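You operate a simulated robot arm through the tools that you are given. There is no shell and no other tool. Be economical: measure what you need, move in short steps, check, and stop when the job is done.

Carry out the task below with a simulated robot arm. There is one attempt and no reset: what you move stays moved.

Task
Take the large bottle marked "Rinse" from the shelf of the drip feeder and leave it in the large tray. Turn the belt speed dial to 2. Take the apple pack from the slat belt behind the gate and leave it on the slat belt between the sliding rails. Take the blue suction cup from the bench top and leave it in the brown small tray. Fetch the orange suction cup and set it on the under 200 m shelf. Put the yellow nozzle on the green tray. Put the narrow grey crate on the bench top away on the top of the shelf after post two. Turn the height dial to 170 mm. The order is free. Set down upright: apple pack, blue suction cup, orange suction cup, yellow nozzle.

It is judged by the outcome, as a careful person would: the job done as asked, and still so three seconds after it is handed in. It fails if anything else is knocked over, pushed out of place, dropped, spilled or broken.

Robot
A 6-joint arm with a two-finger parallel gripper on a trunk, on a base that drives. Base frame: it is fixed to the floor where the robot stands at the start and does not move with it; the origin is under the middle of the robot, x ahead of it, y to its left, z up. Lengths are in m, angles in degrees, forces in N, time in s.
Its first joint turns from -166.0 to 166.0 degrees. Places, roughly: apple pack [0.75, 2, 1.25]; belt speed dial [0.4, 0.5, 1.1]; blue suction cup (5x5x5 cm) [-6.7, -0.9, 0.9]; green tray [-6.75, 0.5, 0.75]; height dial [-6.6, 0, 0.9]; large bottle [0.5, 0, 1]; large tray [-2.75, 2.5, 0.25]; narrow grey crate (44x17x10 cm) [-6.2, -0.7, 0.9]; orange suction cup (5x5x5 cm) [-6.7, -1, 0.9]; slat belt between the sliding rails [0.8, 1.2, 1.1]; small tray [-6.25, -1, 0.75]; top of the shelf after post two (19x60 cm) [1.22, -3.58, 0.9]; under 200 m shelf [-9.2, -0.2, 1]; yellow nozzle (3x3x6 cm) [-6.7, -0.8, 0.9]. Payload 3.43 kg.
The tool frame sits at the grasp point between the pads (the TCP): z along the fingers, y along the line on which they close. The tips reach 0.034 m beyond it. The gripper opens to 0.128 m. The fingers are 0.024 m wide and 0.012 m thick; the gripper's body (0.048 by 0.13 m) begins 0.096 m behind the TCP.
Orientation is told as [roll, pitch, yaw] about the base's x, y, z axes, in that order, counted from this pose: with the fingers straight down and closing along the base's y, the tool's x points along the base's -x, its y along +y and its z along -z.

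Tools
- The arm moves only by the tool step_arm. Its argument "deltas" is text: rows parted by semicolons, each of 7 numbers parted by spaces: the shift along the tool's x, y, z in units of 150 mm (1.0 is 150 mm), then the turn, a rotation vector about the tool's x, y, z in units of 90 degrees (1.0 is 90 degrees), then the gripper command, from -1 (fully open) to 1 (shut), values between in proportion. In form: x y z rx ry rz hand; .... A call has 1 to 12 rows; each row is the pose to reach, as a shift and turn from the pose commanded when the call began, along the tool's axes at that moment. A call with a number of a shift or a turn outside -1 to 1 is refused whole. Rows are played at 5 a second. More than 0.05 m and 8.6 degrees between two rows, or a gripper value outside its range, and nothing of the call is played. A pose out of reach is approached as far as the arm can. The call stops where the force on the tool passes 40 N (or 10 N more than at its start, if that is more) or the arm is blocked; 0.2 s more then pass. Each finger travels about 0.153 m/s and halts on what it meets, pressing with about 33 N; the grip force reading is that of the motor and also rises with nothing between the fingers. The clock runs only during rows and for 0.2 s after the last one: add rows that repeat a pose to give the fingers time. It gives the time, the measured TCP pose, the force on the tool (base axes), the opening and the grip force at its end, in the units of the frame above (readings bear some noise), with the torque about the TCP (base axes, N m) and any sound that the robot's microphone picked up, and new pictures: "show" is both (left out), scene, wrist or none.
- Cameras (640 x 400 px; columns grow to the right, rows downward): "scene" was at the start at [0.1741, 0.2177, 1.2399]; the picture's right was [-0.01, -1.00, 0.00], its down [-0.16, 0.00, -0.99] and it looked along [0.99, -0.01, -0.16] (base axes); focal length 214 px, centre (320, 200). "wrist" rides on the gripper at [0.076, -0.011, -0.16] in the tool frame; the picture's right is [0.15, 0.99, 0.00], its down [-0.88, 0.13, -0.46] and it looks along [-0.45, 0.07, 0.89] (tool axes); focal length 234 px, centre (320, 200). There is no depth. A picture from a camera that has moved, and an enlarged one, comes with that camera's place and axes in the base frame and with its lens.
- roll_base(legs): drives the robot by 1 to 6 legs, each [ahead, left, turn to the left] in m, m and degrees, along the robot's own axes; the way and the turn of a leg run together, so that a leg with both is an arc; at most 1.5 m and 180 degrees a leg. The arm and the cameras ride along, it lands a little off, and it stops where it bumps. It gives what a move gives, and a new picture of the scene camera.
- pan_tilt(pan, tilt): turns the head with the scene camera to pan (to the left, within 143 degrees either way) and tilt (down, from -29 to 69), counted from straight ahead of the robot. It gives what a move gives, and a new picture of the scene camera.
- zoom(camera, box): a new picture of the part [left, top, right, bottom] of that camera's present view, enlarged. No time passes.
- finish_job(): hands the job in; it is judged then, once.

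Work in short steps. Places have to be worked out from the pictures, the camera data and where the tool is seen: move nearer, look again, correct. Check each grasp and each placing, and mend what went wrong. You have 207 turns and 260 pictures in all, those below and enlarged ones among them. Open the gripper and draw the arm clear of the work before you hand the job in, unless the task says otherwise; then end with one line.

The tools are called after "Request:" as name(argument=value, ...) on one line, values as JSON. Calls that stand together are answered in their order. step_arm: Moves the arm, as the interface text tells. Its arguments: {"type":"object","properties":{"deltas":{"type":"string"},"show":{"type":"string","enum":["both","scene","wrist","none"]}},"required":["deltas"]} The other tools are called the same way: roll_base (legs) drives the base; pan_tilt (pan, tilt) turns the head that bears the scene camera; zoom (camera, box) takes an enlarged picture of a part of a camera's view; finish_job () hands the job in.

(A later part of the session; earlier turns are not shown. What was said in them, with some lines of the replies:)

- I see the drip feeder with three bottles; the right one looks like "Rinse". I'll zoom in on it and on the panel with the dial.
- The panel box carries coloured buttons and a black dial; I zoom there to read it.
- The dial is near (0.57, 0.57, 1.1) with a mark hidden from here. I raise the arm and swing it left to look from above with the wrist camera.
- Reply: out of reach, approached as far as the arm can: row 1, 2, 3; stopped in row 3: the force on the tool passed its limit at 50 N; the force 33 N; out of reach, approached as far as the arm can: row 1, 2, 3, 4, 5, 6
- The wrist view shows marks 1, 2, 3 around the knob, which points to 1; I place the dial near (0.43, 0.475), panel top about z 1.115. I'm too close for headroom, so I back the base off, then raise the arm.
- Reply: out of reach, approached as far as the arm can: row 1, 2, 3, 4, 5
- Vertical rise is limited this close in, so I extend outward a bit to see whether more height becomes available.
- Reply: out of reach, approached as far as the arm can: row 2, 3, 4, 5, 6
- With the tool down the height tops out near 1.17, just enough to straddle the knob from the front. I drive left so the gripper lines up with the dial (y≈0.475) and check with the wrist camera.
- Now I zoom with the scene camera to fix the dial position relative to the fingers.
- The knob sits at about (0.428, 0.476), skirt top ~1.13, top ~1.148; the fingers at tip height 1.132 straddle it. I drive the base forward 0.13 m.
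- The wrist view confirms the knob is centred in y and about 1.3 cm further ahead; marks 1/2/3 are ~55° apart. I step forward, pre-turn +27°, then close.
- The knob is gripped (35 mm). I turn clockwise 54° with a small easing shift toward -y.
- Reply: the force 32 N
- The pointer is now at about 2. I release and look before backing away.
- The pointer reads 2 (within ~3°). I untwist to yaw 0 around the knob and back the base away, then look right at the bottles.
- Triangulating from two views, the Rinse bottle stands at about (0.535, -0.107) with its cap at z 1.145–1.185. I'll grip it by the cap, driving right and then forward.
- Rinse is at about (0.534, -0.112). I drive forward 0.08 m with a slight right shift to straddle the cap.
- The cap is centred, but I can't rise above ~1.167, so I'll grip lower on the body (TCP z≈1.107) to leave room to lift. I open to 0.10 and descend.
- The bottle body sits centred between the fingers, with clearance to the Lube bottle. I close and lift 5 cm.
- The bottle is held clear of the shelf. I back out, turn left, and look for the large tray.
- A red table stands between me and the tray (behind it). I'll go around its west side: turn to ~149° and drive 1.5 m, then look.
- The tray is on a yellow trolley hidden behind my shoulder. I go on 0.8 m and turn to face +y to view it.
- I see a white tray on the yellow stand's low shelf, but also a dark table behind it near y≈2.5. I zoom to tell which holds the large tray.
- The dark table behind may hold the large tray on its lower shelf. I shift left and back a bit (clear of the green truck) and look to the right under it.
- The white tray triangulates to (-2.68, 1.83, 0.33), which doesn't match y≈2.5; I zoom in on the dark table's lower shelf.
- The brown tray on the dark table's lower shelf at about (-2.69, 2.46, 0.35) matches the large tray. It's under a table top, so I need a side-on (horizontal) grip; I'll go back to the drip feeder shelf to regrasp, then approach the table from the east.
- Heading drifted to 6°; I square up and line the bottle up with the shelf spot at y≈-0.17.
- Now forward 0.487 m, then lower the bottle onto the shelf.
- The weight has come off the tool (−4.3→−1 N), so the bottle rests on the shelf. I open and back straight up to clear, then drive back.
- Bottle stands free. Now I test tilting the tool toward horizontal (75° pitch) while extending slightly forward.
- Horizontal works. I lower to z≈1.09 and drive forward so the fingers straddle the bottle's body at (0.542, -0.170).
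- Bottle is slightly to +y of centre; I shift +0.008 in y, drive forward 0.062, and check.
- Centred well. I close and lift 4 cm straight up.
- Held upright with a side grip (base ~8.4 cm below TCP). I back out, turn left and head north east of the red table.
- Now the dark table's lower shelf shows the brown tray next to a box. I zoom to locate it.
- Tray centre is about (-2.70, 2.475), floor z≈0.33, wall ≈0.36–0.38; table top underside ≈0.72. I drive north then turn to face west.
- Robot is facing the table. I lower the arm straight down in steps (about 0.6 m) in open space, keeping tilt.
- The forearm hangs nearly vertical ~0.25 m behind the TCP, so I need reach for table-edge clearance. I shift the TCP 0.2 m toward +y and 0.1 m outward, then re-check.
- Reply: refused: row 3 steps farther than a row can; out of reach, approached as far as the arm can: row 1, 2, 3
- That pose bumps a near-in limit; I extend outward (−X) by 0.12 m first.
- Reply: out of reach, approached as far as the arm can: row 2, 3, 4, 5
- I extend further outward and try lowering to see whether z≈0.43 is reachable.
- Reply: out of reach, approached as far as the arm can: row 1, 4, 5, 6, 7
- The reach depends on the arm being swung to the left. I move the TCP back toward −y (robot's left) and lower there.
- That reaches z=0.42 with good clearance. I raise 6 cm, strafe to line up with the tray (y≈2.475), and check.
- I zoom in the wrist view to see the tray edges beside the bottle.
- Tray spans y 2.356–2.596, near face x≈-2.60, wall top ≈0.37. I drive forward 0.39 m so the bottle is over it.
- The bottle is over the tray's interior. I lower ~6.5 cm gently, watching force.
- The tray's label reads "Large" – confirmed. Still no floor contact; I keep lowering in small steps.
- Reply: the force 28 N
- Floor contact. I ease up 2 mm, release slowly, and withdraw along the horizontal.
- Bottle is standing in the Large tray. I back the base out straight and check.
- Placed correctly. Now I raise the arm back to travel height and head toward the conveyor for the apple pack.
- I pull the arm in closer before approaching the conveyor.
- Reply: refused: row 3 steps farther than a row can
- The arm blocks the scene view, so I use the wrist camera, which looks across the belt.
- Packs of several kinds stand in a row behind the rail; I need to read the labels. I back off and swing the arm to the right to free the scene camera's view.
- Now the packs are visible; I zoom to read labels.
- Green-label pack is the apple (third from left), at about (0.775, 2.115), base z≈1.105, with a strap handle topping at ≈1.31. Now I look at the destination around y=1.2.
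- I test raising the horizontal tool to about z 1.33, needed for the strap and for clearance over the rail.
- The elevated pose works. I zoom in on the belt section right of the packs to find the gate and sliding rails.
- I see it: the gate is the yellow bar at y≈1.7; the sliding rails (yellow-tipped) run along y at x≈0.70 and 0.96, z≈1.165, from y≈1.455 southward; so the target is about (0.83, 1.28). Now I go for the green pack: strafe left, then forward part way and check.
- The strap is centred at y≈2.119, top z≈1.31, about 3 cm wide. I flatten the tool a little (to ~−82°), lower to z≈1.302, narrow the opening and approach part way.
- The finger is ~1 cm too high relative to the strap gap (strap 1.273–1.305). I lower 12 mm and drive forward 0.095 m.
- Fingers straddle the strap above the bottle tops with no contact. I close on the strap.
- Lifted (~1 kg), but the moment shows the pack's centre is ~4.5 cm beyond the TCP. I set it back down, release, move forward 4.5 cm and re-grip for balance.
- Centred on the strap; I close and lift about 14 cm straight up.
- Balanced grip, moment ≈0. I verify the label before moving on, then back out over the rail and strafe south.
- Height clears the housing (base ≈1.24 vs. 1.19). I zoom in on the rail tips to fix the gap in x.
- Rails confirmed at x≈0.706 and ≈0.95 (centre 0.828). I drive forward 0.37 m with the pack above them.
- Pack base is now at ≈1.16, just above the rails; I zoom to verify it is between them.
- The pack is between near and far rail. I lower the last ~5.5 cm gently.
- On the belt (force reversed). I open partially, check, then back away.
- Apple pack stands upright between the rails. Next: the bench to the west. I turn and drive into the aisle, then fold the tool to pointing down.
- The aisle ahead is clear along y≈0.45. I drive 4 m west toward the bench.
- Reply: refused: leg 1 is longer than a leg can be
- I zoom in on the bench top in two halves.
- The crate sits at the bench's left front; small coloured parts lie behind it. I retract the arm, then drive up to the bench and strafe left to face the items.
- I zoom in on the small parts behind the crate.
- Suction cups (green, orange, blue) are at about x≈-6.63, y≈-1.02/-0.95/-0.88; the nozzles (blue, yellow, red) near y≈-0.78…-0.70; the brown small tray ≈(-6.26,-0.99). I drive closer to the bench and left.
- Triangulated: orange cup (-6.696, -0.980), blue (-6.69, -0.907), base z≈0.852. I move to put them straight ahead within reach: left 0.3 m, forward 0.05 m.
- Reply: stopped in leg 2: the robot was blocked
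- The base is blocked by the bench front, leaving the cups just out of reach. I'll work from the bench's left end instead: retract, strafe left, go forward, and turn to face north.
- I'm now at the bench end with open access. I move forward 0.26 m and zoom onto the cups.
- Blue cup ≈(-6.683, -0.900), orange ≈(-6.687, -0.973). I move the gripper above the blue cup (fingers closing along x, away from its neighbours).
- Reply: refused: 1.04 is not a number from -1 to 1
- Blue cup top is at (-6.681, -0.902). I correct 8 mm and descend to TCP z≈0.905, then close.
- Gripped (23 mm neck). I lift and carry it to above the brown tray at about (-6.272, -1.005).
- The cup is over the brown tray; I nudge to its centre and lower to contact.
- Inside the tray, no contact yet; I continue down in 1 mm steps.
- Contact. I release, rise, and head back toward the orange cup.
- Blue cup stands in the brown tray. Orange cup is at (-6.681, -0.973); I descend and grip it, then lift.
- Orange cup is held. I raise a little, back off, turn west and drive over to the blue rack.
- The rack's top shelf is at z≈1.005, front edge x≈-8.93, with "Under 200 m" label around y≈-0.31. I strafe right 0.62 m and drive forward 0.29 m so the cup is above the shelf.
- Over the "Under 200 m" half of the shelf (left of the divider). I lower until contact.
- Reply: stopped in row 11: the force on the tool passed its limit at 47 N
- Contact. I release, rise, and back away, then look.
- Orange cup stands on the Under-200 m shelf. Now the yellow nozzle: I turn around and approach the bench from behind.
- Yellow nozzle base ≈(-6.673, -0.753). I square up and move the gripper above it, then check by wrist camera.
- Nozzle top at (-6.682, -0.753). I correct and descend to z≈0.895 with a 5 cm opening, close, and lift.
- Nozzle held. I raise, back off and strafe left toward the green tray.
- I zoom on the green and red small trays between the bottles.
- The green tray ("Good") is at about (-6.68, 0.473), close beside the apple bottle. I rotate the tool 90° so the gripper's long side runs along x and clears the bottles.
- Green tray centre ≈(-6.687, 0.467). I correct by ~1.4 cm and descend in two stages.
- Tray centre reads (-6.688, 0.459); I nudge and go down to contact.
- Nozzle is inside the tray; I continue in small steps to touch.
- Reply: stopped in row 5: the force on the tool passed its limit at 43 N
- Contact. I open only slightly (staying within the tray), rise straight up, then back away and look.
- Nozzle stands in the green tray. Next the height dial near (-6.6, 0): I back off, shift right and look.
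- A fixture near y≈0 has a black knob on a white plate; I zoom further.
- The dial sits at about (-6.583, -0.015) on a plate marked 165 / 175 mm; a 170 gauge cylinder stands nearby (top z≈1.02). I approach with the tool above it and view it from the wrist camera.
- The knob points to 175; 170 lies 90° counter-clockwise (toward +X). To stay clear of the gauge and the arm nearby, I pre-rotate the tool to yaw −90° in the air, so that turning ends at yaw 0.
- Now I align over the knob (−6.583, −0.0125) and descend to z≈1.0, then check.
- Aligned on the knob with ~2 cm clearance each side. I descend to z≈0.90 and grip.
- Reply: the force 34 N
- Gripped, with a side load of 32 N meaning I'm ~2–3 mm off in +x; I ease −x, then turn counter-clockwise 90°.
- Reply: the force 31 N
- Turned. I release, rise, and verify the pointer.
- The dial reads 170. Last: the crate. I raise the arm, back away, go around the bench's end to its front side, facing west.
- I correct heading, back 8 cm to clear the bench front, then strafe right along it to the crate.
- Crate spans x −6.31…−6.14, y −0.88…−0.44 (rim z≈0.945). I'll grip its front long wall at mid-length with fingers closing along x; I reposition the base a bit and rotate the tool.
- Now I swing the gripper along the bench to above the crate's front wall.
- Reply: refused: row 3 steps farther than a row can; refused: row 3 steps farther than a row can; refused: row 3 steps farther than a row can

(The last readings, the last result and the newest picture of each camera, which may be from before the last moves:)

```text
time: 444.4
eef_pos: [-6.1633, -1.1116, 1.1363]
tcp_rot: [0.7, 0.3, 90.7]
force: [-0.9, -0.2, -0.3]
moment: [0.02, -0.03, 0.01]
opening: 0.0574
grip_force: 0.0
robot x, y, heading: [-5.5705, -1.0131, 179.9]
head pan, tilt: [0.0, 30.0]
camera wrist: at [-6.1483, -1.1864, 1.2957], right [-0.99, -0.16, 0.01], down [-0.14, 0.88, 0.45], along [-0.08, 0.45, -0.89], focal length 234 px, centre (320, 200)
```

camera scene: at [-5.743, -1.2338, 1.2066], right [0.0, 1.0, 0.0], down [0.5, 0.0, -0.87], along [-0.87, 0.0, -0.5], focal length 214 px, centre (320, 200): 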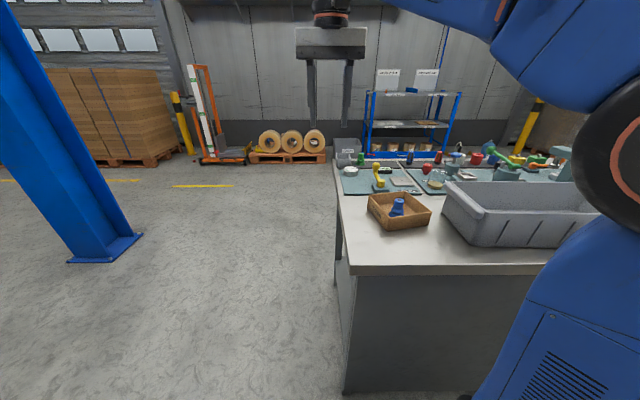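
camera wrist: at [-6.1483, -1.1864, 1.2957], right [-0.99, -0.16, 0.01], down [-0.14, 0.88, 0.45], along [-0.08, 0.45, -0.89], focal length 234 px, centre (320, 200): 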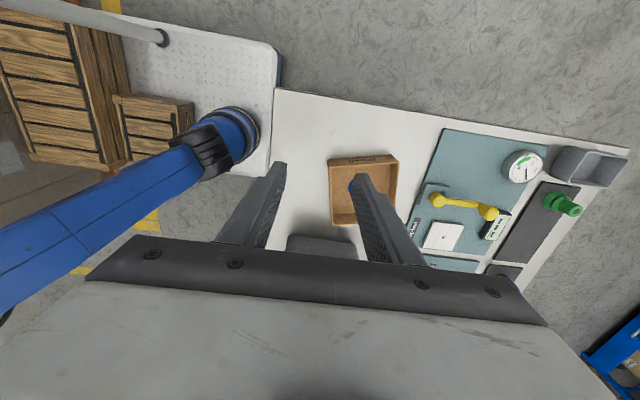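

Reach here is fine. I continue along y to the crate's middle.

Request:
step_arm(deltas="-0.3 0 0 0 0 0 0.1;-0.6 0 0 0 0 0 0.1;-0.9 0 0 0 0 0 0.1;-1 0 0 0 0 0 0.1", show="none")

Request:
step_arm(deltas="-0.3 0 0 0 0 0 0.1;-0.6 0 0 0 0 0 0.1;-0.9 0 0 0 0 0 0.1;-1 0 0 0 0 0 0.1", show="none")

Request:
step_arm(deltas="-0.3 0 0 0 0 0 0.1;-0.6 0 0 0 0 0 0.1;-0.9 0 0 0 0 0 0.1;-1 0 0 0 0 0 0.1;-1 0 0 0 0 0 0.1", show="wrist")

```text
time: 445.4
eef_pos: [-6.1666, -0.9593, 1.1344]
tcp_rot: [0.7, 0.3, 90.7]
force: [0.8, 0.8, -0.2]
moment: [-0.01, -0.02, 0.0]
opening: 0.0575
grip_force: 0.1
robot x, y, heading: [-5.5719, -1.0142, 179.7]
head pan, tilt: [0.0, 30.0]
```

```text
time: 446.4
eef_pos: [-6.1678, -0.8105, 1.1369]
tcp_rot: [0.7, 0.3, 90.8]
force: [0.8, -0.2, 0.4]
moment: [0.02, 0.03, 0.04]
opening: 0.0575
grip_force: 0.1
robot x, y, heading: [-5.5725, -1.0107, 179.9]
head pan, tilt: [0.0, 30.0]
```

```text
time: 447.6
eef_pos: [-6.1695, -0.663, 1.1362]
tcp_rot: [0.7, 0.3, 90.7]
force: [-0.3, 0.2, -0.4]
moment: [-0.02, 0.02, 0.0]
opening: 0.0575
grip_force: 0.0
robot x, y, heading: [-5.572, -1.0118, 179.7]
head pan, tilt: [0.0, 30.0]
camera wrist: at [-6.1539, -0.7375, 1.2963], right [-0.99, -0.16, 0.01], down [-0.14, 0.88, 0.45], along [-0.08, 0.45, -0.89], focal length 234 px, centre (320, 200)
```

wrist: 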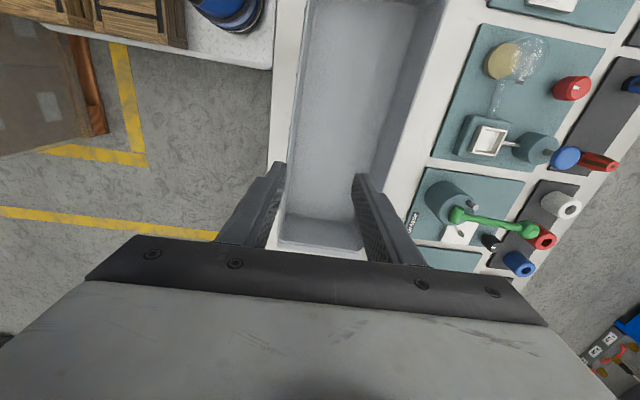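

I zoom in to see the front wall's rim precisely.

Request:
zoom(camera="wrist", box=[240, 80, 400, 260])

```text
2.22 times, centred on (320, 170) of wrist
camera zoom: at [-6.1539, -0.7375, 1.2963], right [-0.99, -0.16, 0.01], down [-0.14, 0.88, 0.45], along [-0.08, 0.45, -0.89], focal length 520 px, centre (320, 267)
```

zoom: 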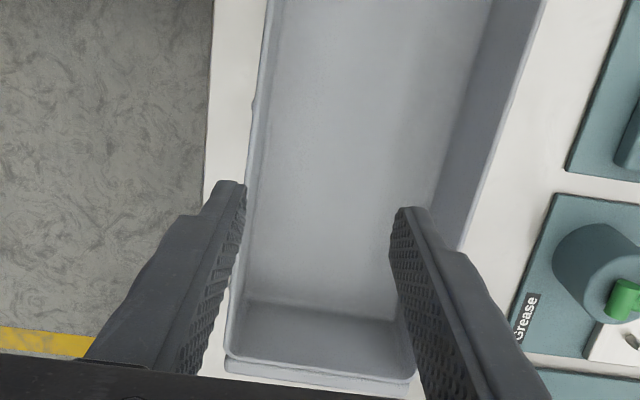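

Front wall rim is at x≈-6.122, crate mid y≈-0.675. I shift by backing the base 4.3 cm, then descend to straddle the wall.

Request:
roll_base(legs=[[-0.043, 0, 0]])

Request:
step_arm(deltas="0.06 0 0.3 0 0 0 0.1;0.06 0 0.6 0 0 0 0.1;0.06 0 0.8 0 0 0 0.1;0.06 0 0.8 0 0 0 0.1", show="none")

Request:
zoom(camera="wrist", box=[240, 80, 400, 260])

```text
time: 448.5
eef_pos: [-6.1264, -0.6641, 1.1357]
tcp_rot: [0.7, 0.3, 90.8]
force: [0.6, 0.4, -0.2]
moment: [0.03, -0.03, -0.03]
opening: 0.0577
grip_force: 0.1
robot x, y, heading: [-5.527, -1.0149, 179.5]
head pan, tilt: [0.0, 30.0]
camera scene: at [-5.7003, -1.234, 1.2066], right [0.0, 1.0, 0.0], down [0.5, 0.0, -0.87], along [-0.87, 0.0, -0.5], focal length 214 px, centre (320, 200)
```

scene: 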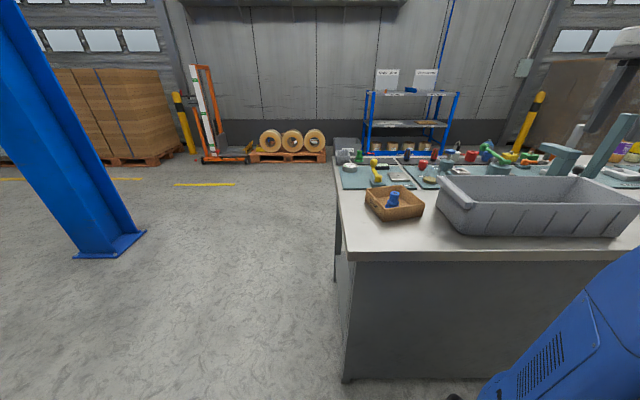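

```text
time: 449.5
eef_pos: [-6.1257, -0.6768, 1.0166]
tcp_rot: [0.6, 0.3, 90.8]
force: [0.3, 0.2, 0.8]
moment: [-0.01, 0.0, -0.01]
opening: 0.0577
grip_force: 0.1
robot x, y, heading: [-5.5276, -1.0132, 179.8]
head pan, tilt: [0.0, 30.0]
```

```text
2.22 times, centred on (320, 170) of wrist
camera zoom: at [-6.112, -0.7511, 1.1767], right [-0.99, -0.16, 0.01], down [-0.14, 0.88, 0.45], along [-0.08, 0.45, -0.89], focal length 520 px, centre (320, 267)
```

zoom: 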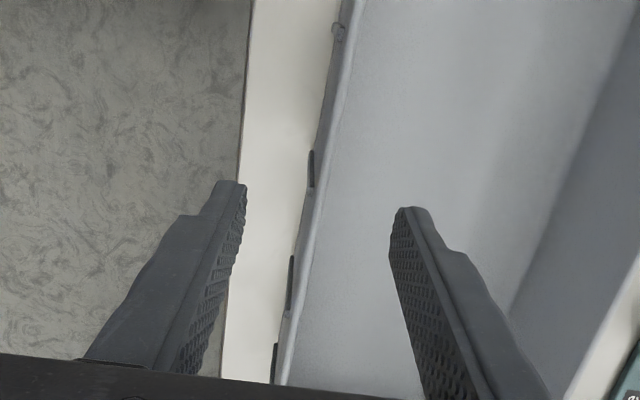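

The wall is centred between the fingers. I descend to z≈0.90 and close.

Request:
step_arm(deltas="0 0 0.2 0 0 0 0.1;0 0 0.45 0 0 0 0.1;0 0 0.68 0 0 0 0.1;0 0 0.77 0 0 0 0.1;0 0 0.77 0 0 0 0.5;0 0 0.77 0 0 0 0.9;0 0 0.77 0 0 0 0.9", show="none")

Request:
step_arm(deltas="0 0 -0.1 0 0 0 0.9;0 0 -0.25 0 0 0 0.9;0 0 -0.4 0 0 0 0.9;0 0 -0.4 0 0 0 0.9", show="both")

```text
time: 451.1
eef_pos: [-6.1288, -0.6746, 0.9019]
tcp_rot: [0.6, 0.3, 90.8]
force: [1.6, 0.7, -1.1]
moment: [-0.03, -0.04, -0.03]
opening: 0.0069
grip_force: 0.7
robot x, y, heading: [-5.5308, -1.0151, 179.9]
head pan, tilt: [0.0, 30.0]
```

```text
time: 452.1
eef_pos: [-6.1284, -0.672, 0.9611]
tcp_rot: [0.7, 0.3, 90.7]
force: [-0.8, 0.1, -0.2]
moment: [-0.01, 0.01, 0.04]
opening: 0.0064
grip_force: 0.1
robot x, y, heading: [-5.5308, -1.0104, 179.9]
head pan, tilt: [0.0, 30.0]
camera scene: at [-5.7003, -1.234, 1.2066], right [0.0, 1.0, 0.0], down [0.5, 0.0, -0.87], along [-0.87, 0.0, -0.5], focal length 214 px, centre (320, 200)
camera wrist: at [-6.1137, -0.7481, 1.122], right [-0.99, -0.16, 0.01], down [-0.14, 0.88, 0.45], along [-0.08, 0.45, -0.89], focal length 234 px, centre (320, 200)
```

scene: 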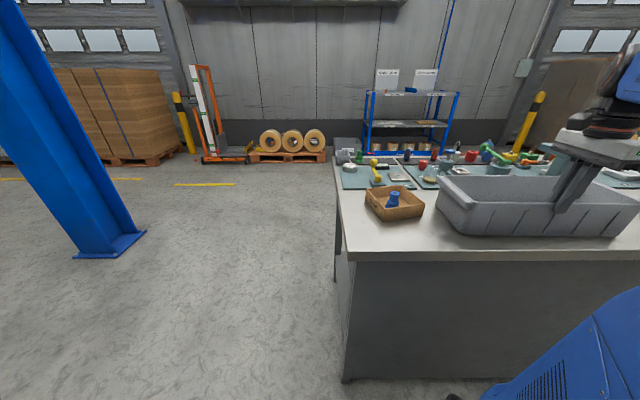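
wrist: 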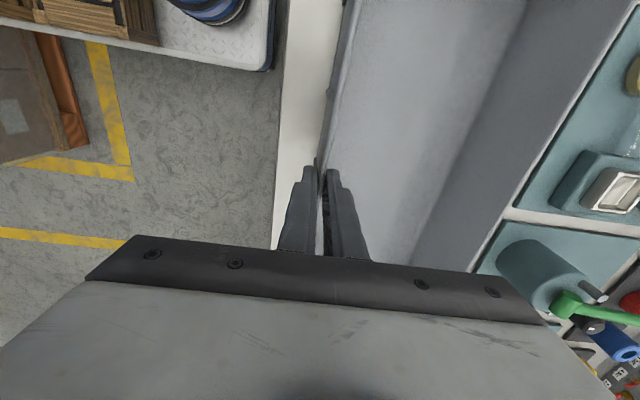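

The wall is thinner than the commanded gap (no squeeze). I go back down, and close fully.

Request:
step_arm(deltas="0 0 0.15 0 0 0 0.8;0 0 0.3 0 0 0 0.8;0 0 0.4 0 0 0 0.8;0 0 0.4 0 0 0 1;0 0 0.4 0 0 0 1;0 0 0.4 0 0 0 1", show="none")

Request:
step_arm(deltas="0 0 -0.05 0 0 0 1;0 0 -0.15 0 0 0 1;0 0 -0.3 0 0 0 1;0 0 -0.4 0 0 0 1;0 0 -0.4 0 0 0 1", show="both")

```text
time: 453.5
eef_pos: [-6.1286, -0.6748, 0.9024]
tcp_rot: [0.9, 0.2, 90.8]
force: [-1.5, 4.2, 25.8]
moment: [0.02, -0.3, -0.8]
opening: 0.0058
grip_force: 32.4
robot x, y, heading: [-5.5316, -1.0186, 179.5]
head pan, tilt: [0.0, 30.0]
```

```text
time: 454.7
eef_pos: [-6.1287, -0.6735, 0.9612]
tcp_rot: [0.7, 0.2, 90.9]
force: [-0.3, 0.3, -5.2]
moment: [-0.04, -0.36, -0.03]
opening: 0.0049
grip_force: 33.2
robot x, y, heading: [-5.5289, -1.0126, 179.8]
head pan, tilt: [0.0, 30.0]
camera scene: at [-5.7004, -1.234, 1.2066], right [0.0, 1.0, 0.0], down [0.5, 0.0, -0.87], along [-0.87, 0.0, -0.5], focal length 214 px, centre (320, 200)
camera wrist: at [-6.1139, -0.7485, 1.1205], right [-0.99, -0.16, 0.01], down [-0.14, 0.88, 0.45], along [-0.08, 0.45, -0.89], focal length 234 px, centre (320, 200)
```

scene: 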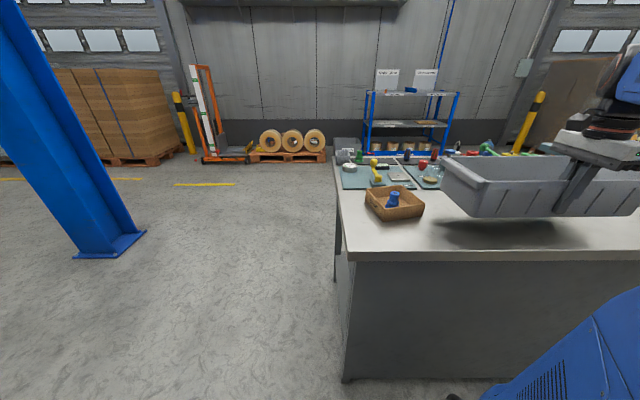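
wrist: 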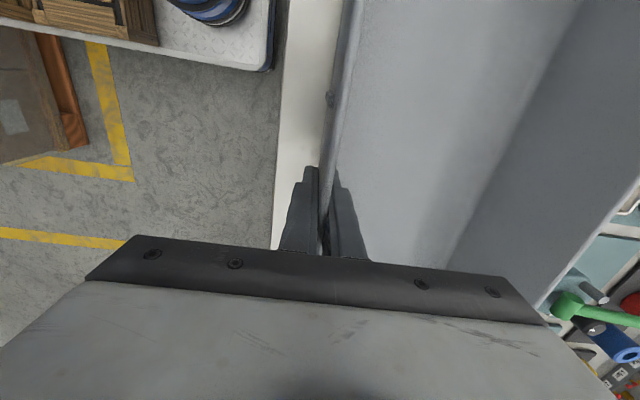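

The crate is lifted level (~0.5 kg). I raise it, move away south along the bench front, then turn to face east in the open lane.

Request:
step_arm(deltas="0 0 -0.3 0 0 0 1;0 0 -0.6 0 0 0 1;0 0 -0.9 0 0 0 1;0 0 -1 0 0 0 1;0 0 -1 0 0 0 1", show="none")

Request:
roll_base(legs=[[0, 1.35, 0], [0.15, 0, 0], [0, 0, 90], [0, 0, 90]])

Request:
pan_tilt(pan=-10, tilt=10)

```text
time: 455.9
eef_pos: [-6.1263, -0.6737, 1.1113]
tcp_rot: [0.7, 0.3, 90.9]
force: [-0.4, 0.0, -4.2]
moment: [-0.05, -0.35, 0.03]
opening: 0.005
grip_force: 32.9
robot x, y, heading: [-5.5268, -1.0099, 179.8]
head pan, tilt: [0.0, 30.0]
```

```text
time: 471.4
eef_pos: [-5.0554, -2.6377, 1.1125]
tcp_rot: [0.6, 0.4, -83.9]
force: [-0.8, 0.1, -4.1]
moment: [-0.03, 0.3, 0.02]
opening: 0.005
grip_force: 33.1
robot x, y, heading: [-5.6786, -2.3501, 5.4]
head pan, tilt: [0.0, 30.0]
camera scene: at [-5.5275, -2.1201, 1.2066], right [0.09, -1.0, 0.0], down [-0.5, -0.04, -0.87], along [0.86, 0.07, -0.5], focal length 214 px, centre (320, 200)
```

scene: 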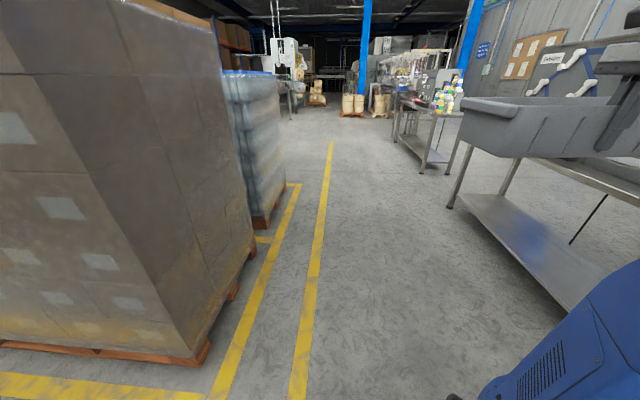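

```text
time: 472.2
eef_pos: [-5.0566, -2.6367, 1.1121]
tcp_rot: [0.7, 0.3, -84.0]
force: [-0.5, -0.1, -4.7]
moment: [0.0, 0.36, 0.01]
opening: 0.0049
grip_force: 32.8
robot x, y, heading: [-5.6792, -2.3492, 5.2]
head pan, tilt: [-10.0, 10.0]
camera scene: at [-5.525, -2.1361, 1.2389], right [-0.09, -1.0, 0.0], down [-0.17, 0.02, -0.98], along [0.98, -0.09, -0.17], focal length 214 px, centre (320, 200)
```

scene: 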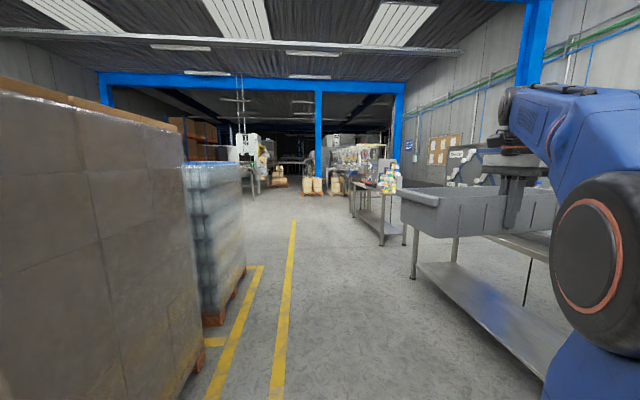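

The lane east is clear (pallets on the left, wash tables at y<−3.3 right). I straighten and drive 4.4 m east.

Request:
roll_base(legs=[[0, 0.1, -5.2], [1.5, 0, 0], [1.5, 0, 0], [1.4, 0, 0]])

Request:
pan_tilt(pan=-20, tilt=10)

```text
time: 494.0
eef_pos: [-0.704, -2.6501, 1.1123]
tcp_rot: [0.7, 0.3, -90.0]
force: [-0.4, -0.2, -5.2]
moment: [0.04, 0.37, 0.02]
opening: 0.005
grip_force: 32.9
robot x, y, heading: [-1.297, -2.3046, -1.1]
head pan, tilt: [-10.0, 10.0]
camera scene: at [-1.1167, -2.1024, 1.239], right [-0.19, -0.98, 0.0], down [-0.17, 0.03, -0.98], along [0.97, -0.19, -0.17], focal length 214 px, centre (320, 200)
```

scene: 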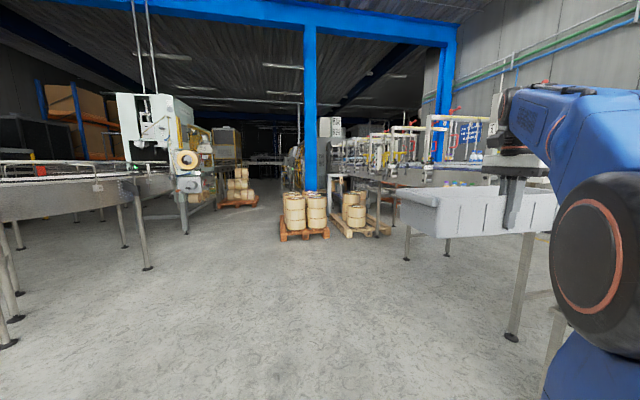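

```text
time: 494.7
eef_pos: [-0.7028, -2.6501, 1.1117]
tcp_rot: [0.7, 0.4, -90.0]
force: [-0.6, 0.4, -3.9]
moment: [0.02, 0.33, 0.02]
opening: 0.0049
grip_force: 33.5
robot x, y, heading: [-1.2907, -2.3001, -1.3]
head pan, tilt: [-20.0, 10.0]
camera scene: at [-1.1212, -2.1179, 1.239], right [-0.36, -0.93, 0.0], down [-0.16, 0.06, -0.98], along [0.92, -0.35, -0.17], focal length 214 px, centre (320, 200)
```

scene: 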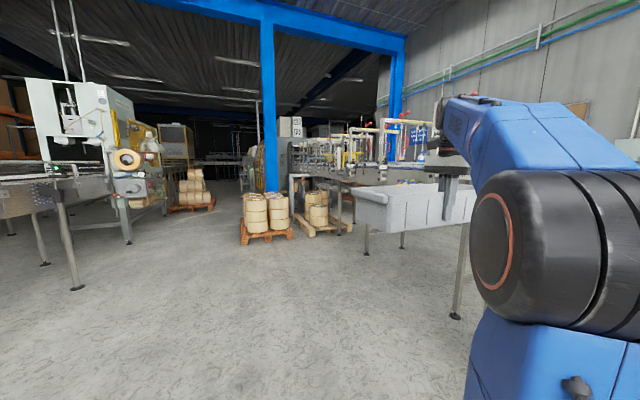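

The destination projects to about pixel (360,190) on that line of posts. I zoom there.

Request:
zoom(camera="scene", box=[260, 100, 480, 240])

```text
2.86 times, centred on (370, 170) of scene
camera zoom: at [-1.1212, -2.1179, 1.239], right [-0.36, -0.93, 0.0], down [-0.16, 0.06, -0.98], along [0.92, -0.35, -0.17], focal length 613 px, centre (177, 286)
```

zoom: 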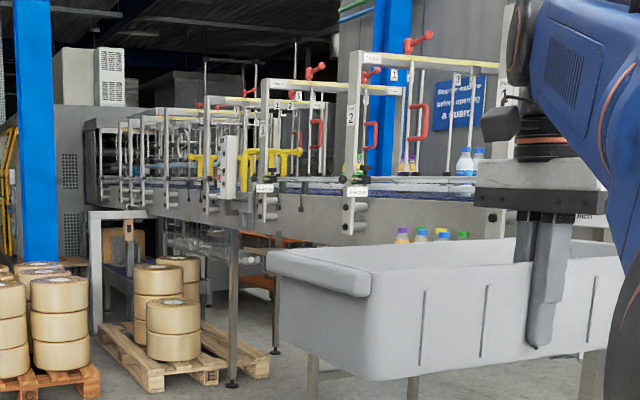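

I drive further east and turn to face south to view the line squarely.

Request:
roll_base(legs=[[1.4, 0.15, 0], [1.05, 0.1, 0], [0, 0, -89]])

Request:
pan_tilt(pan=0, tilt=12)

```text
time: 510.6
eef_pos: [0.8224, -2.6839, 1.1112]
tcp_rot: [0.7, 0.3, -179.3]
force: [-0.7, 0.4, -4.2]
moment: [0.35, -0.05, 0.01]
opening: 0.0047
grip_force: 32.4
robot x, y, heading: [1.1615, -2.0897, -90.2]
head pan, tilt: [-20.0, 10.0]
camera scene: at [1.3521, -2.2592, 1.239], right [-0.94, 0.35, 0.0], down [0.06, 0.16, -0.98], along [-0.34, -0.92, -0.17], focal length 214 px, centre (320, 200)
```

scene: 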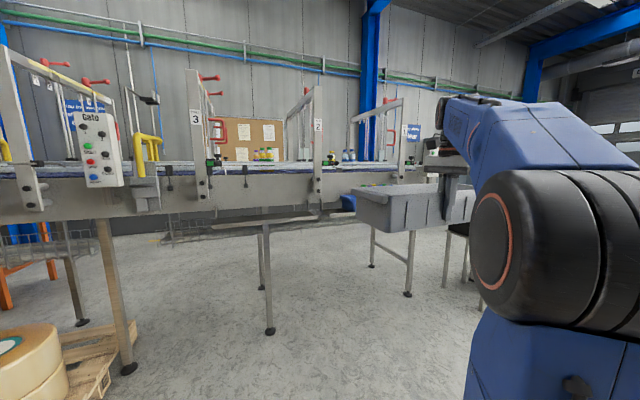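

```text
time: 511.4
eef_pos: [0.8227, -2.6846, 1.1127]
tcp_rot: [0.7, 0.4, -179.2]
force: [0.2, 0.9, -4.9]
moment: [0.34, -0.07, 0.01]
opening: 0.0048
grip_force: 33.0
robot x, y, heading: [1.1668, -2.0906, -90.5]
head pan, tilt: [0.0, 12.0]
camera scene: at [1.3838, -2.2652, 1.2357], right [-1.0, 0.01, 0.0], down [0.0, 0.21, -0.98], along [-0.01, -0.98, -0.21], focal length 214 px, centre (320, 200)
```

scene: 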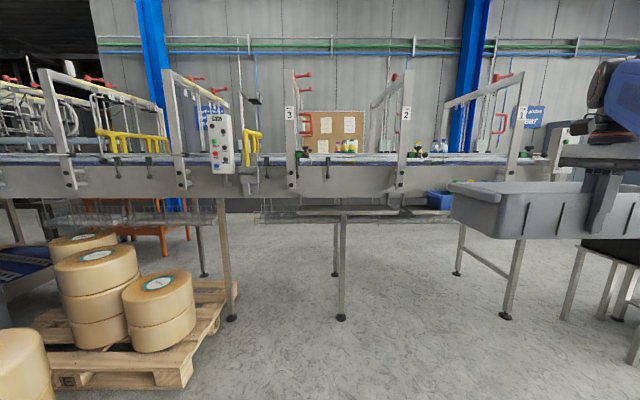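

Posts 1, 2, 3 run right to left; after post 2 (toward 3) there's a small shelf at about pixel (345,210). I zoom.

Request:
zoom(camera="scene", box=[240, 130, 460, 250])

```text
2.91 times, centred on (350, 190) of scene
camera zoom: at [1.3838, -2.2652, 1.2357], right [-1.0, 0.01, 0.0], down [0.0, 0.21, -0.98], along [-0.01, -0.98, -0.21], focal length 624 px, centre (233, 229)
```

zoom: 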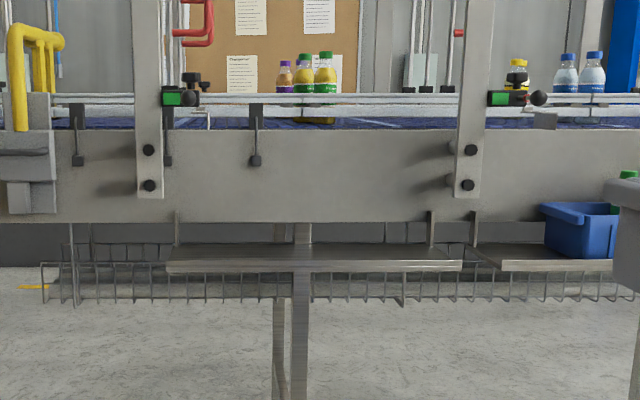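

The shelf plate (≈60 cm along x, 19 cm deep) is at x≈1.22, y −3.49…−3.67, z≈0.905, under hanging cables, so I'll slide the crate in horizontally at low height. I lower to z≈0.99 and approach partway.

Request:
step_arm(deltas="0 0 0.3 0 0 0 1;0 0 0.6 0 0 0 1;0 0 0.8 0 0 0 1;0 0 0.8 0 0 0 1", show="none")

Request:
roll_base(legs=[[0, 0.4, 0], [0.5, 0, 0]])

Request:
pan_tilt(pan=-35, tilt=20)

```text
time: 512.4
eef_pos: [0.8232, -2.6842, 0.991]
tcp_rot: [0.7, 0.4, -179.3]
force: [-0.3, 0.3, -4.7]
moment: [0.36, -0.02, 0.01]
opening: 0.0049
grip_force: 33.5
robot x, y, heading: [1.1652, -2.0876, -90.4]
head pan, tilt: [0.0, 12.0]
```

```text
time: 517.4
eef_pos: [1.2162, -3.183, 0.9925]
tcp_rot: [0.7, 0.3, -179.8]
force: [-0.1, 0.3, -3.6]
moment: [0.35, -0.04, -0.01]
opening: 0.0053
grip_force: 33.2
robot x, y, heading: [1.562, -2.5897, -90.8]
head pan, tilt: [0.0, 12.0]
camera scene: at [1.7806, -2.7693, 1.2357], right [-1.0, 0.01, 0.0], down [0.0, 0.21, -0.98], along [-0.01, -0.98, -0.21], focal length 214 px, centre (320, 200)
```

scene: 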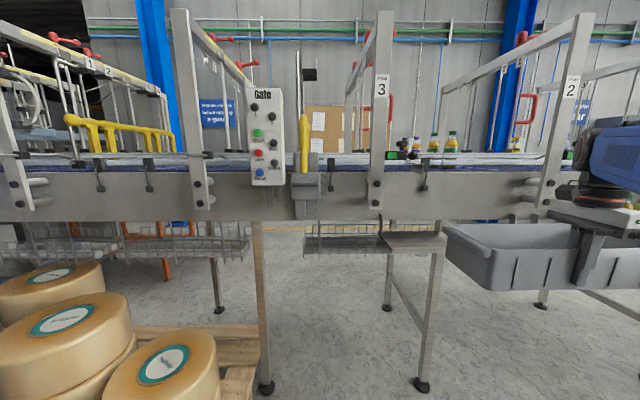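

```text
time: 518.4
eef_pos: [1.2185, -3.1839, 0.9929]
tcp_rot: [0.7, 0.3, -179.8]
force: [0.6, 0.3, -4.3]
moment: [0.34, -0.04, 0.03]
opening: 0.0051
grip_force: 33.1
robot x, y, heading: [1.563, -2.5909, -90.9]
head pan, tilt: [-35.0, 20.0]
camera scene: at [1.7275, -2.7517, 1.2227], right [-0.81, 0.58, 0.0], down [0.2, 0.28, -0.94], along [-0.55, -0.76, -0.34], focal length 214 px, centre (320, 200)
```

scene: 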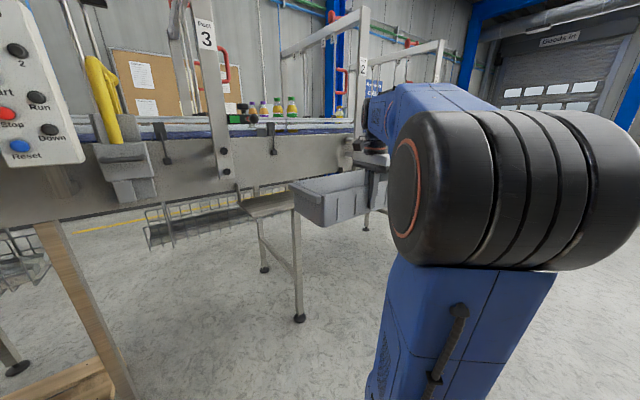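

Triangulated shelf: front edge y≈−3.50, z≈0.902, x 0.92…1.52. The crate base is ≈0.934, so I drive forward 0.2, then check.

Request:
roll_base(legs=[[0.2, 0, 0]])

Request:
zoom(camera="scene", box=[180, 120, 420, 270])

Request:
zoom(camera="wrist", box=[0, 0, 640, 400])

```text
time: 520.1
eef_pos: [1.2166, -3.3902, 0.9916]
tcp_rot: [0.7, 0.3, -179.7]
force: [0.6, -0.2, -4.6]
moment: [0.36, -0.01, -0.01]
opening: 0.0049
grip_force: 33.0
robot x, y, heading: [1.5575, -2.7973, -90.7]
head pan, tilt: [-35.0, 20.0]
camera scene: at [1.7256, -2.9564, 1.2227], right [-0.81, 0.58, 0.0], down [0.2, 0.28, -0.94], along [-0.55, -0.76, -0.34], focal length 214 px, centre (320, 200)
```

scene: 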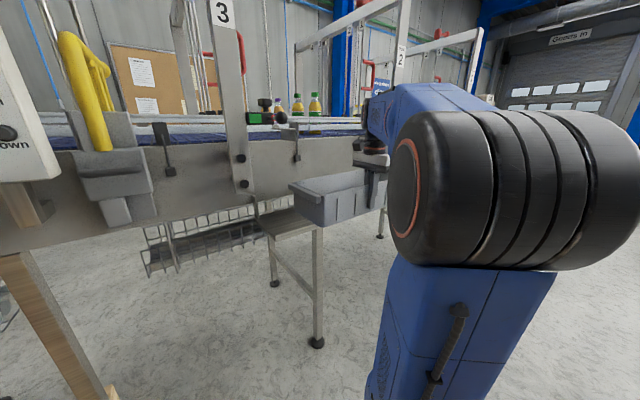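

```text
2.67 times, centred on (300, 195) of scene
camera zoom: at [1.7256, -2.9564, 1.2227], right [-0.81, 0.58, 0.0], down [0.2, 0.28, -0.94], along [-0.55, -0.76, -0.34], focal length 572 px, centre (373, 213)
```

zoom: 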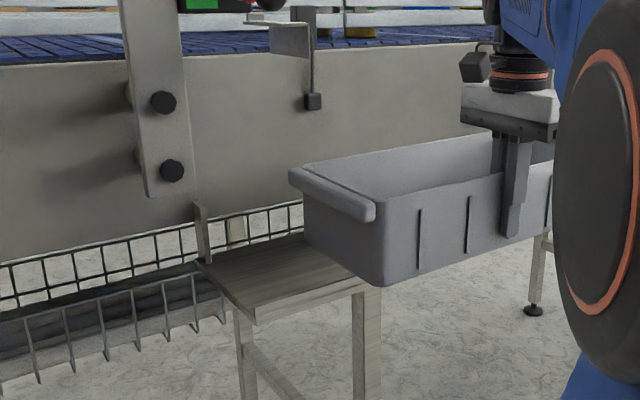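

```text
1.00 times, centred on (320, 200) of wrist (not enlarged: the box is as wide or as high as the picture)
camera zoom: at [1.2923, -3.3768, 1.152], right [0.15, -0.99, 0.01], down [-0.88, -0.13, 0.45], along [-0.45, -0.08, -0.89], focal length 234 px, centre (320, 200)
```

zoom: 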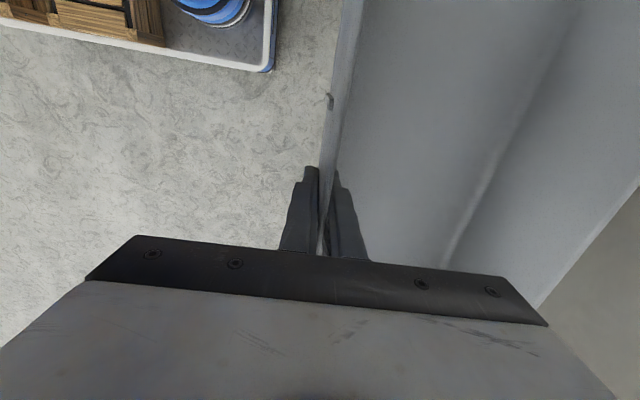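

The crate is just above the shelf plate and overlapping it. I advance the last 10 cm with the arm (force-monitored), as the frame behind may be close.

Request:
step_arm(deltas="0 0.1 0.02 0 0 0 1;0 0.2 0.04 0 0 0 1;0 0.3 0.06 0 0 0 1;0 0.4 0.06 0 0 0 1;0 0.46 0.06 0 0 0 1;0 0.46 0.06 0 0 0 1", show="none")

Request:
zoom(camera="scene", box=[220, 140, 400, 250])

```text
time: 521.5
eef_pos: [1.2184, -3.4602, 0.9838]
tcp_rot: [0.8, 0.3, -179.5]
force: [0.5, -0.7, -4.6]
moment: [0.35, -0.06, -0.02]
opening: 0.0049
grip_force: 33.2
robot x, y, heading: [1.557, -2.7947, -90.4]
head pan, tilt: [-35.0, 20.0]
```

```text
3.56 times, centred on (310, 195) of scene
camera zoom: at [1.7257, -2.9564, 1.2227], right [-0.81, 0.58, 0.0], down [0.2, 0.28, -0.94], along [-0.55, -0.76, -0.34], focal length 763 px, centre (356, 218)
```

zoom: 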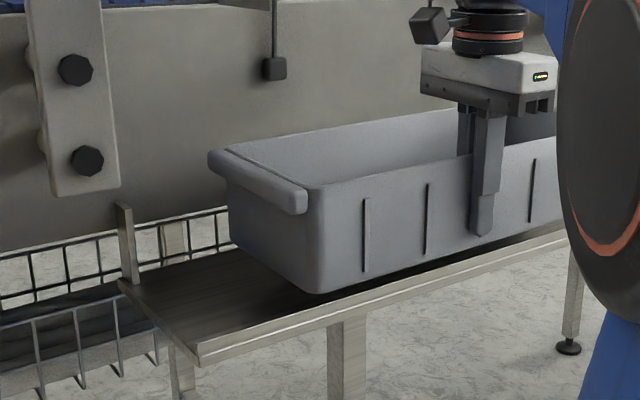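

Good view: the crate is over the shelf with space behind it. I advance 3 cm more, then lower to contact.

Request:
step_arm(deltas="0 0.07 0 0 0 0 1;0 0.14 0 0 0 0 1;0 0.2 0 0 0 0 1;0 0.2 0.04 0 0 0 1;0 0.2 0.07 0 0 0 1;0 0.2 0.1 0 0 0 1;0 0.2 0.12 0 0 0 1;0 0.2 0.135 0 0 0 1;0 0.2 0.15 0 0 0 1", show="none")

Request:
zoom(camera="scene", box=[220, 140, 400, 250])

```text
time: 523.5
eef_pos: [1.218, -3.4899, 0.9606]
tcp_rot: [0.7, 0.3, -179.6]
force: [0.1, -0.1, -3.8]
moment: [0.34, -0.01, 0.03]
opening: 0.0048
grip_force: 33.1
robot x, y, heading: [1.5583, -2.7977, -90.4]
head pan, tilt: [-35.0, 20.0]
```

```text
3.56 times, centred on (310, 195) of scene
camera zoom: at [1.7256, -2.9564, 1.2227], right [-0.81, 0.58, 0.0], down [0.2, 0.28, -0.94], along [-0.55, -0.76, -0.34], focal length 763 px, centre (356, 218)
```

zoom: 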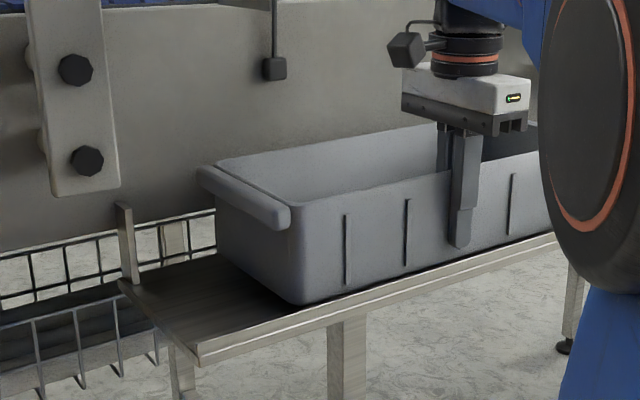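

Nearly down; I lower in 1–1.5 mm steps until weight transfers.

Request:
step_arm(deltas="0 0.02 0.01 0 0 0 1;0 0.03 0.02 0 0 0 1;0 0.03 0.03 0 0 0 1;0 0.03 0.04 0 0 0 1;0 0.03 0.05 0 0 0 1;0 0.03 0.06 0 0 0 1", show="none")

```text
time: 524.9
eef_pos: [1.2165, -3.4949, 0.9535]
tcp_rot: [0.7, 0.2, -179.6]
force: [-0.7, -0.3, -3.6]
moment: [0.34, -0.13, 0.03]
opening: 0.0049
grip_force: 33.0
robot x, y, heading: [1.5619, -2.7952, -90.7]
head pan, tilt: [-35.0, 20.0]
```

Request:
step_arm(deltas="0 0 0.01 0 0 0 1;0 0 0.02 0 0 0 1;0 0 0.03 0 0 0 1;0 0 0.04 0 0 0 1;0 0 0.05 0 0 0 1;0 0 0.06 0 0 0 1;0 0 0.07 0 0 0 1", show="none")

Request:
zoom(camera="scene", box=[220, 140, 400, 250])

```text
time: 526.3
eef_pos: [1.2181, -3.4948, 0.9458]
tcp_rot: [0.7, 0.1, -179.5]
force: [2.4, 7.2, 7.6]
moment: [0.68, 0.4, -0.22]
opening: 0.0049
grip_force: 33.4
robot x, y, heading: [1.5587, -2.7962, -90.4]
head pan, tilt: [-35.0, 20.0]
stopped in row 7: the force on the tool passed its limit at 43 N (the readings are from after the stop); the commanded pose is now the measured one
```

```text
3.56 times, centred on (310, 195) of scene
camera zoom: at [1.726, -2.9559, 1.2227], right [-0.81, 0.58, 0.0], down [0.2, 0.28, -0.94], along [-0.55, -0.76, -0.34], focal length 763 px, centre (356, 218)
```

zoom: 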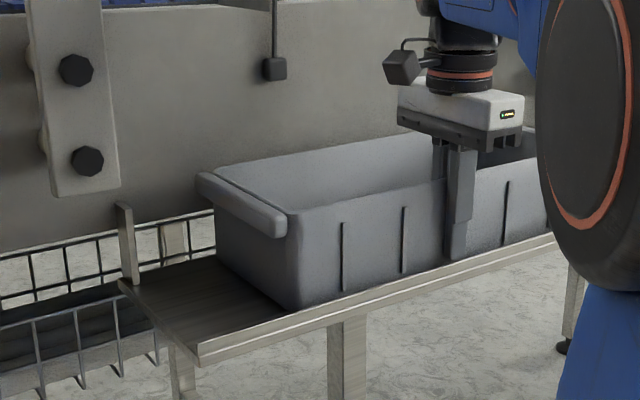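

The crate rests on the shelf. I open the gripper, rise straight up, then back away.

Request:
step_arm(deltas="0 0 -0.01 0 0 0 0.9;0 0 -0.01 0 0 0 0.7;0 0 -0.01 0 0 0 0.5;0 0 -0.01 0 0 0 0.5;0 0 -0.2 0 0 0 0.5;0 0 -0.5 0 0 0 0.5;0 0 -0.8 0 0 0 0.5;0 0 -1 0 0 0 0.5", show="none")

Request:
roll_base(legs=[[-0.6, 0, 0]])

Request:
zoom(camera="scene", box=[220, 120, 440, 260])

```text
time: 528.1
eef_pos: [1.2178, -3.4925, 1.0964]
tcp_rot: [0.8, 0.4, -179.5]
force: [-0.1, 0.9, 0.4]
moment: [-0.02, 0.0, 0.01]
opening: 0.0321
grip_force: 0.0
robot x, y, heading: [1.5597, -2.7964, -90.5]
head pan, tilt: [-35.0, 20.0]
```

```text
time: 531.5
eef_pos: [1.2205, -2.8755, 1.0956]
tcp_rot: [0.9, 0.3, -180.0]
force: [-0.7, 0.0, 0.5]
moment: [-0.01, 0.01, 0.0]
opening: 0.0321
grip_force: 0.1
robot x, y, heading: [1.5644, -2.1781, -91.0]
head pan, tilt: [-35.0, 20.0]
camera scene: at [1.7324, -2.3426, 1.2227], right [-0.81, 0.59, 0.0], down [0.2, 0.28, -0.94], along [-0.55, -0.76, -0.34], focal length 214 px, centre (320, 200)
```

scene: 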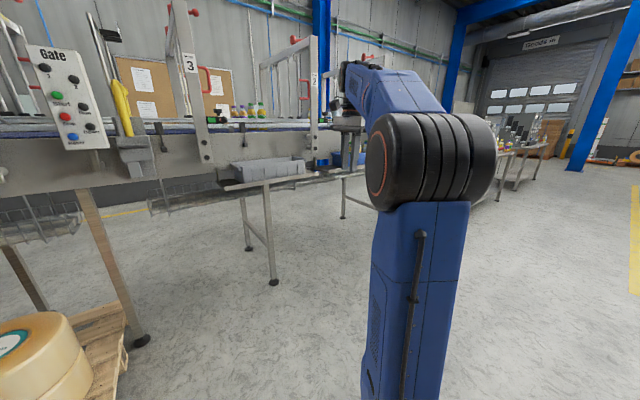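

```text
2.86 times, centred on (330, 190) of scene
camera zoom: at [1.7324, -2.3426, 1.2227], right [-0.81, 0.59, 0.0], down [0.2, 0.28, -0.94], along [-0.55, -0.76, -0.34], focal length 613 px, centre (291, 229)
```

zoom: 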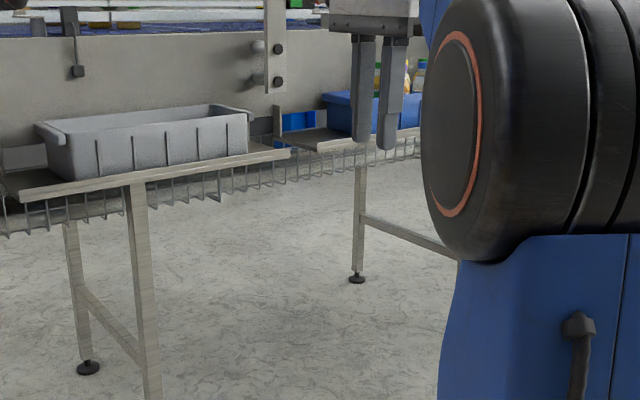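

Crate sits level on the shelf after post two, and every other item was checked as it was placed. I open the gripper fully and hand in.

Request:
step_arm(deltas="0 0 0 0 0 0 -1;0 0 0 0 0 0 -1;0 0 0 0 0 0 -1", show="none")

Request:
finish_job()

```text
time: 532.3
eef_pos: [1.2212, -2.8758, 1.0962]
tcp_rot: [0.7, 0.3, -179.9]
force: [-0.9, 0.0, 0.0]
moment: [-0.01, 0.01, 0.01]
opening: 0.1283
grip_force: 0.0
robot x, y, heading: [1.5674, -2.182, -91.3]
head pan, tilt: [-35.0, 20.0]
```

```text
The job is handed in.
```

All eight tasks are done and handed in: the bottle, apple pack, both suction cups, nozzle and crate are in their places, and both dials are set. Early on a finger touched something near the drip feeder hard enough to stop the arm (about 50 N); nothing looked displaced in the next pictures.
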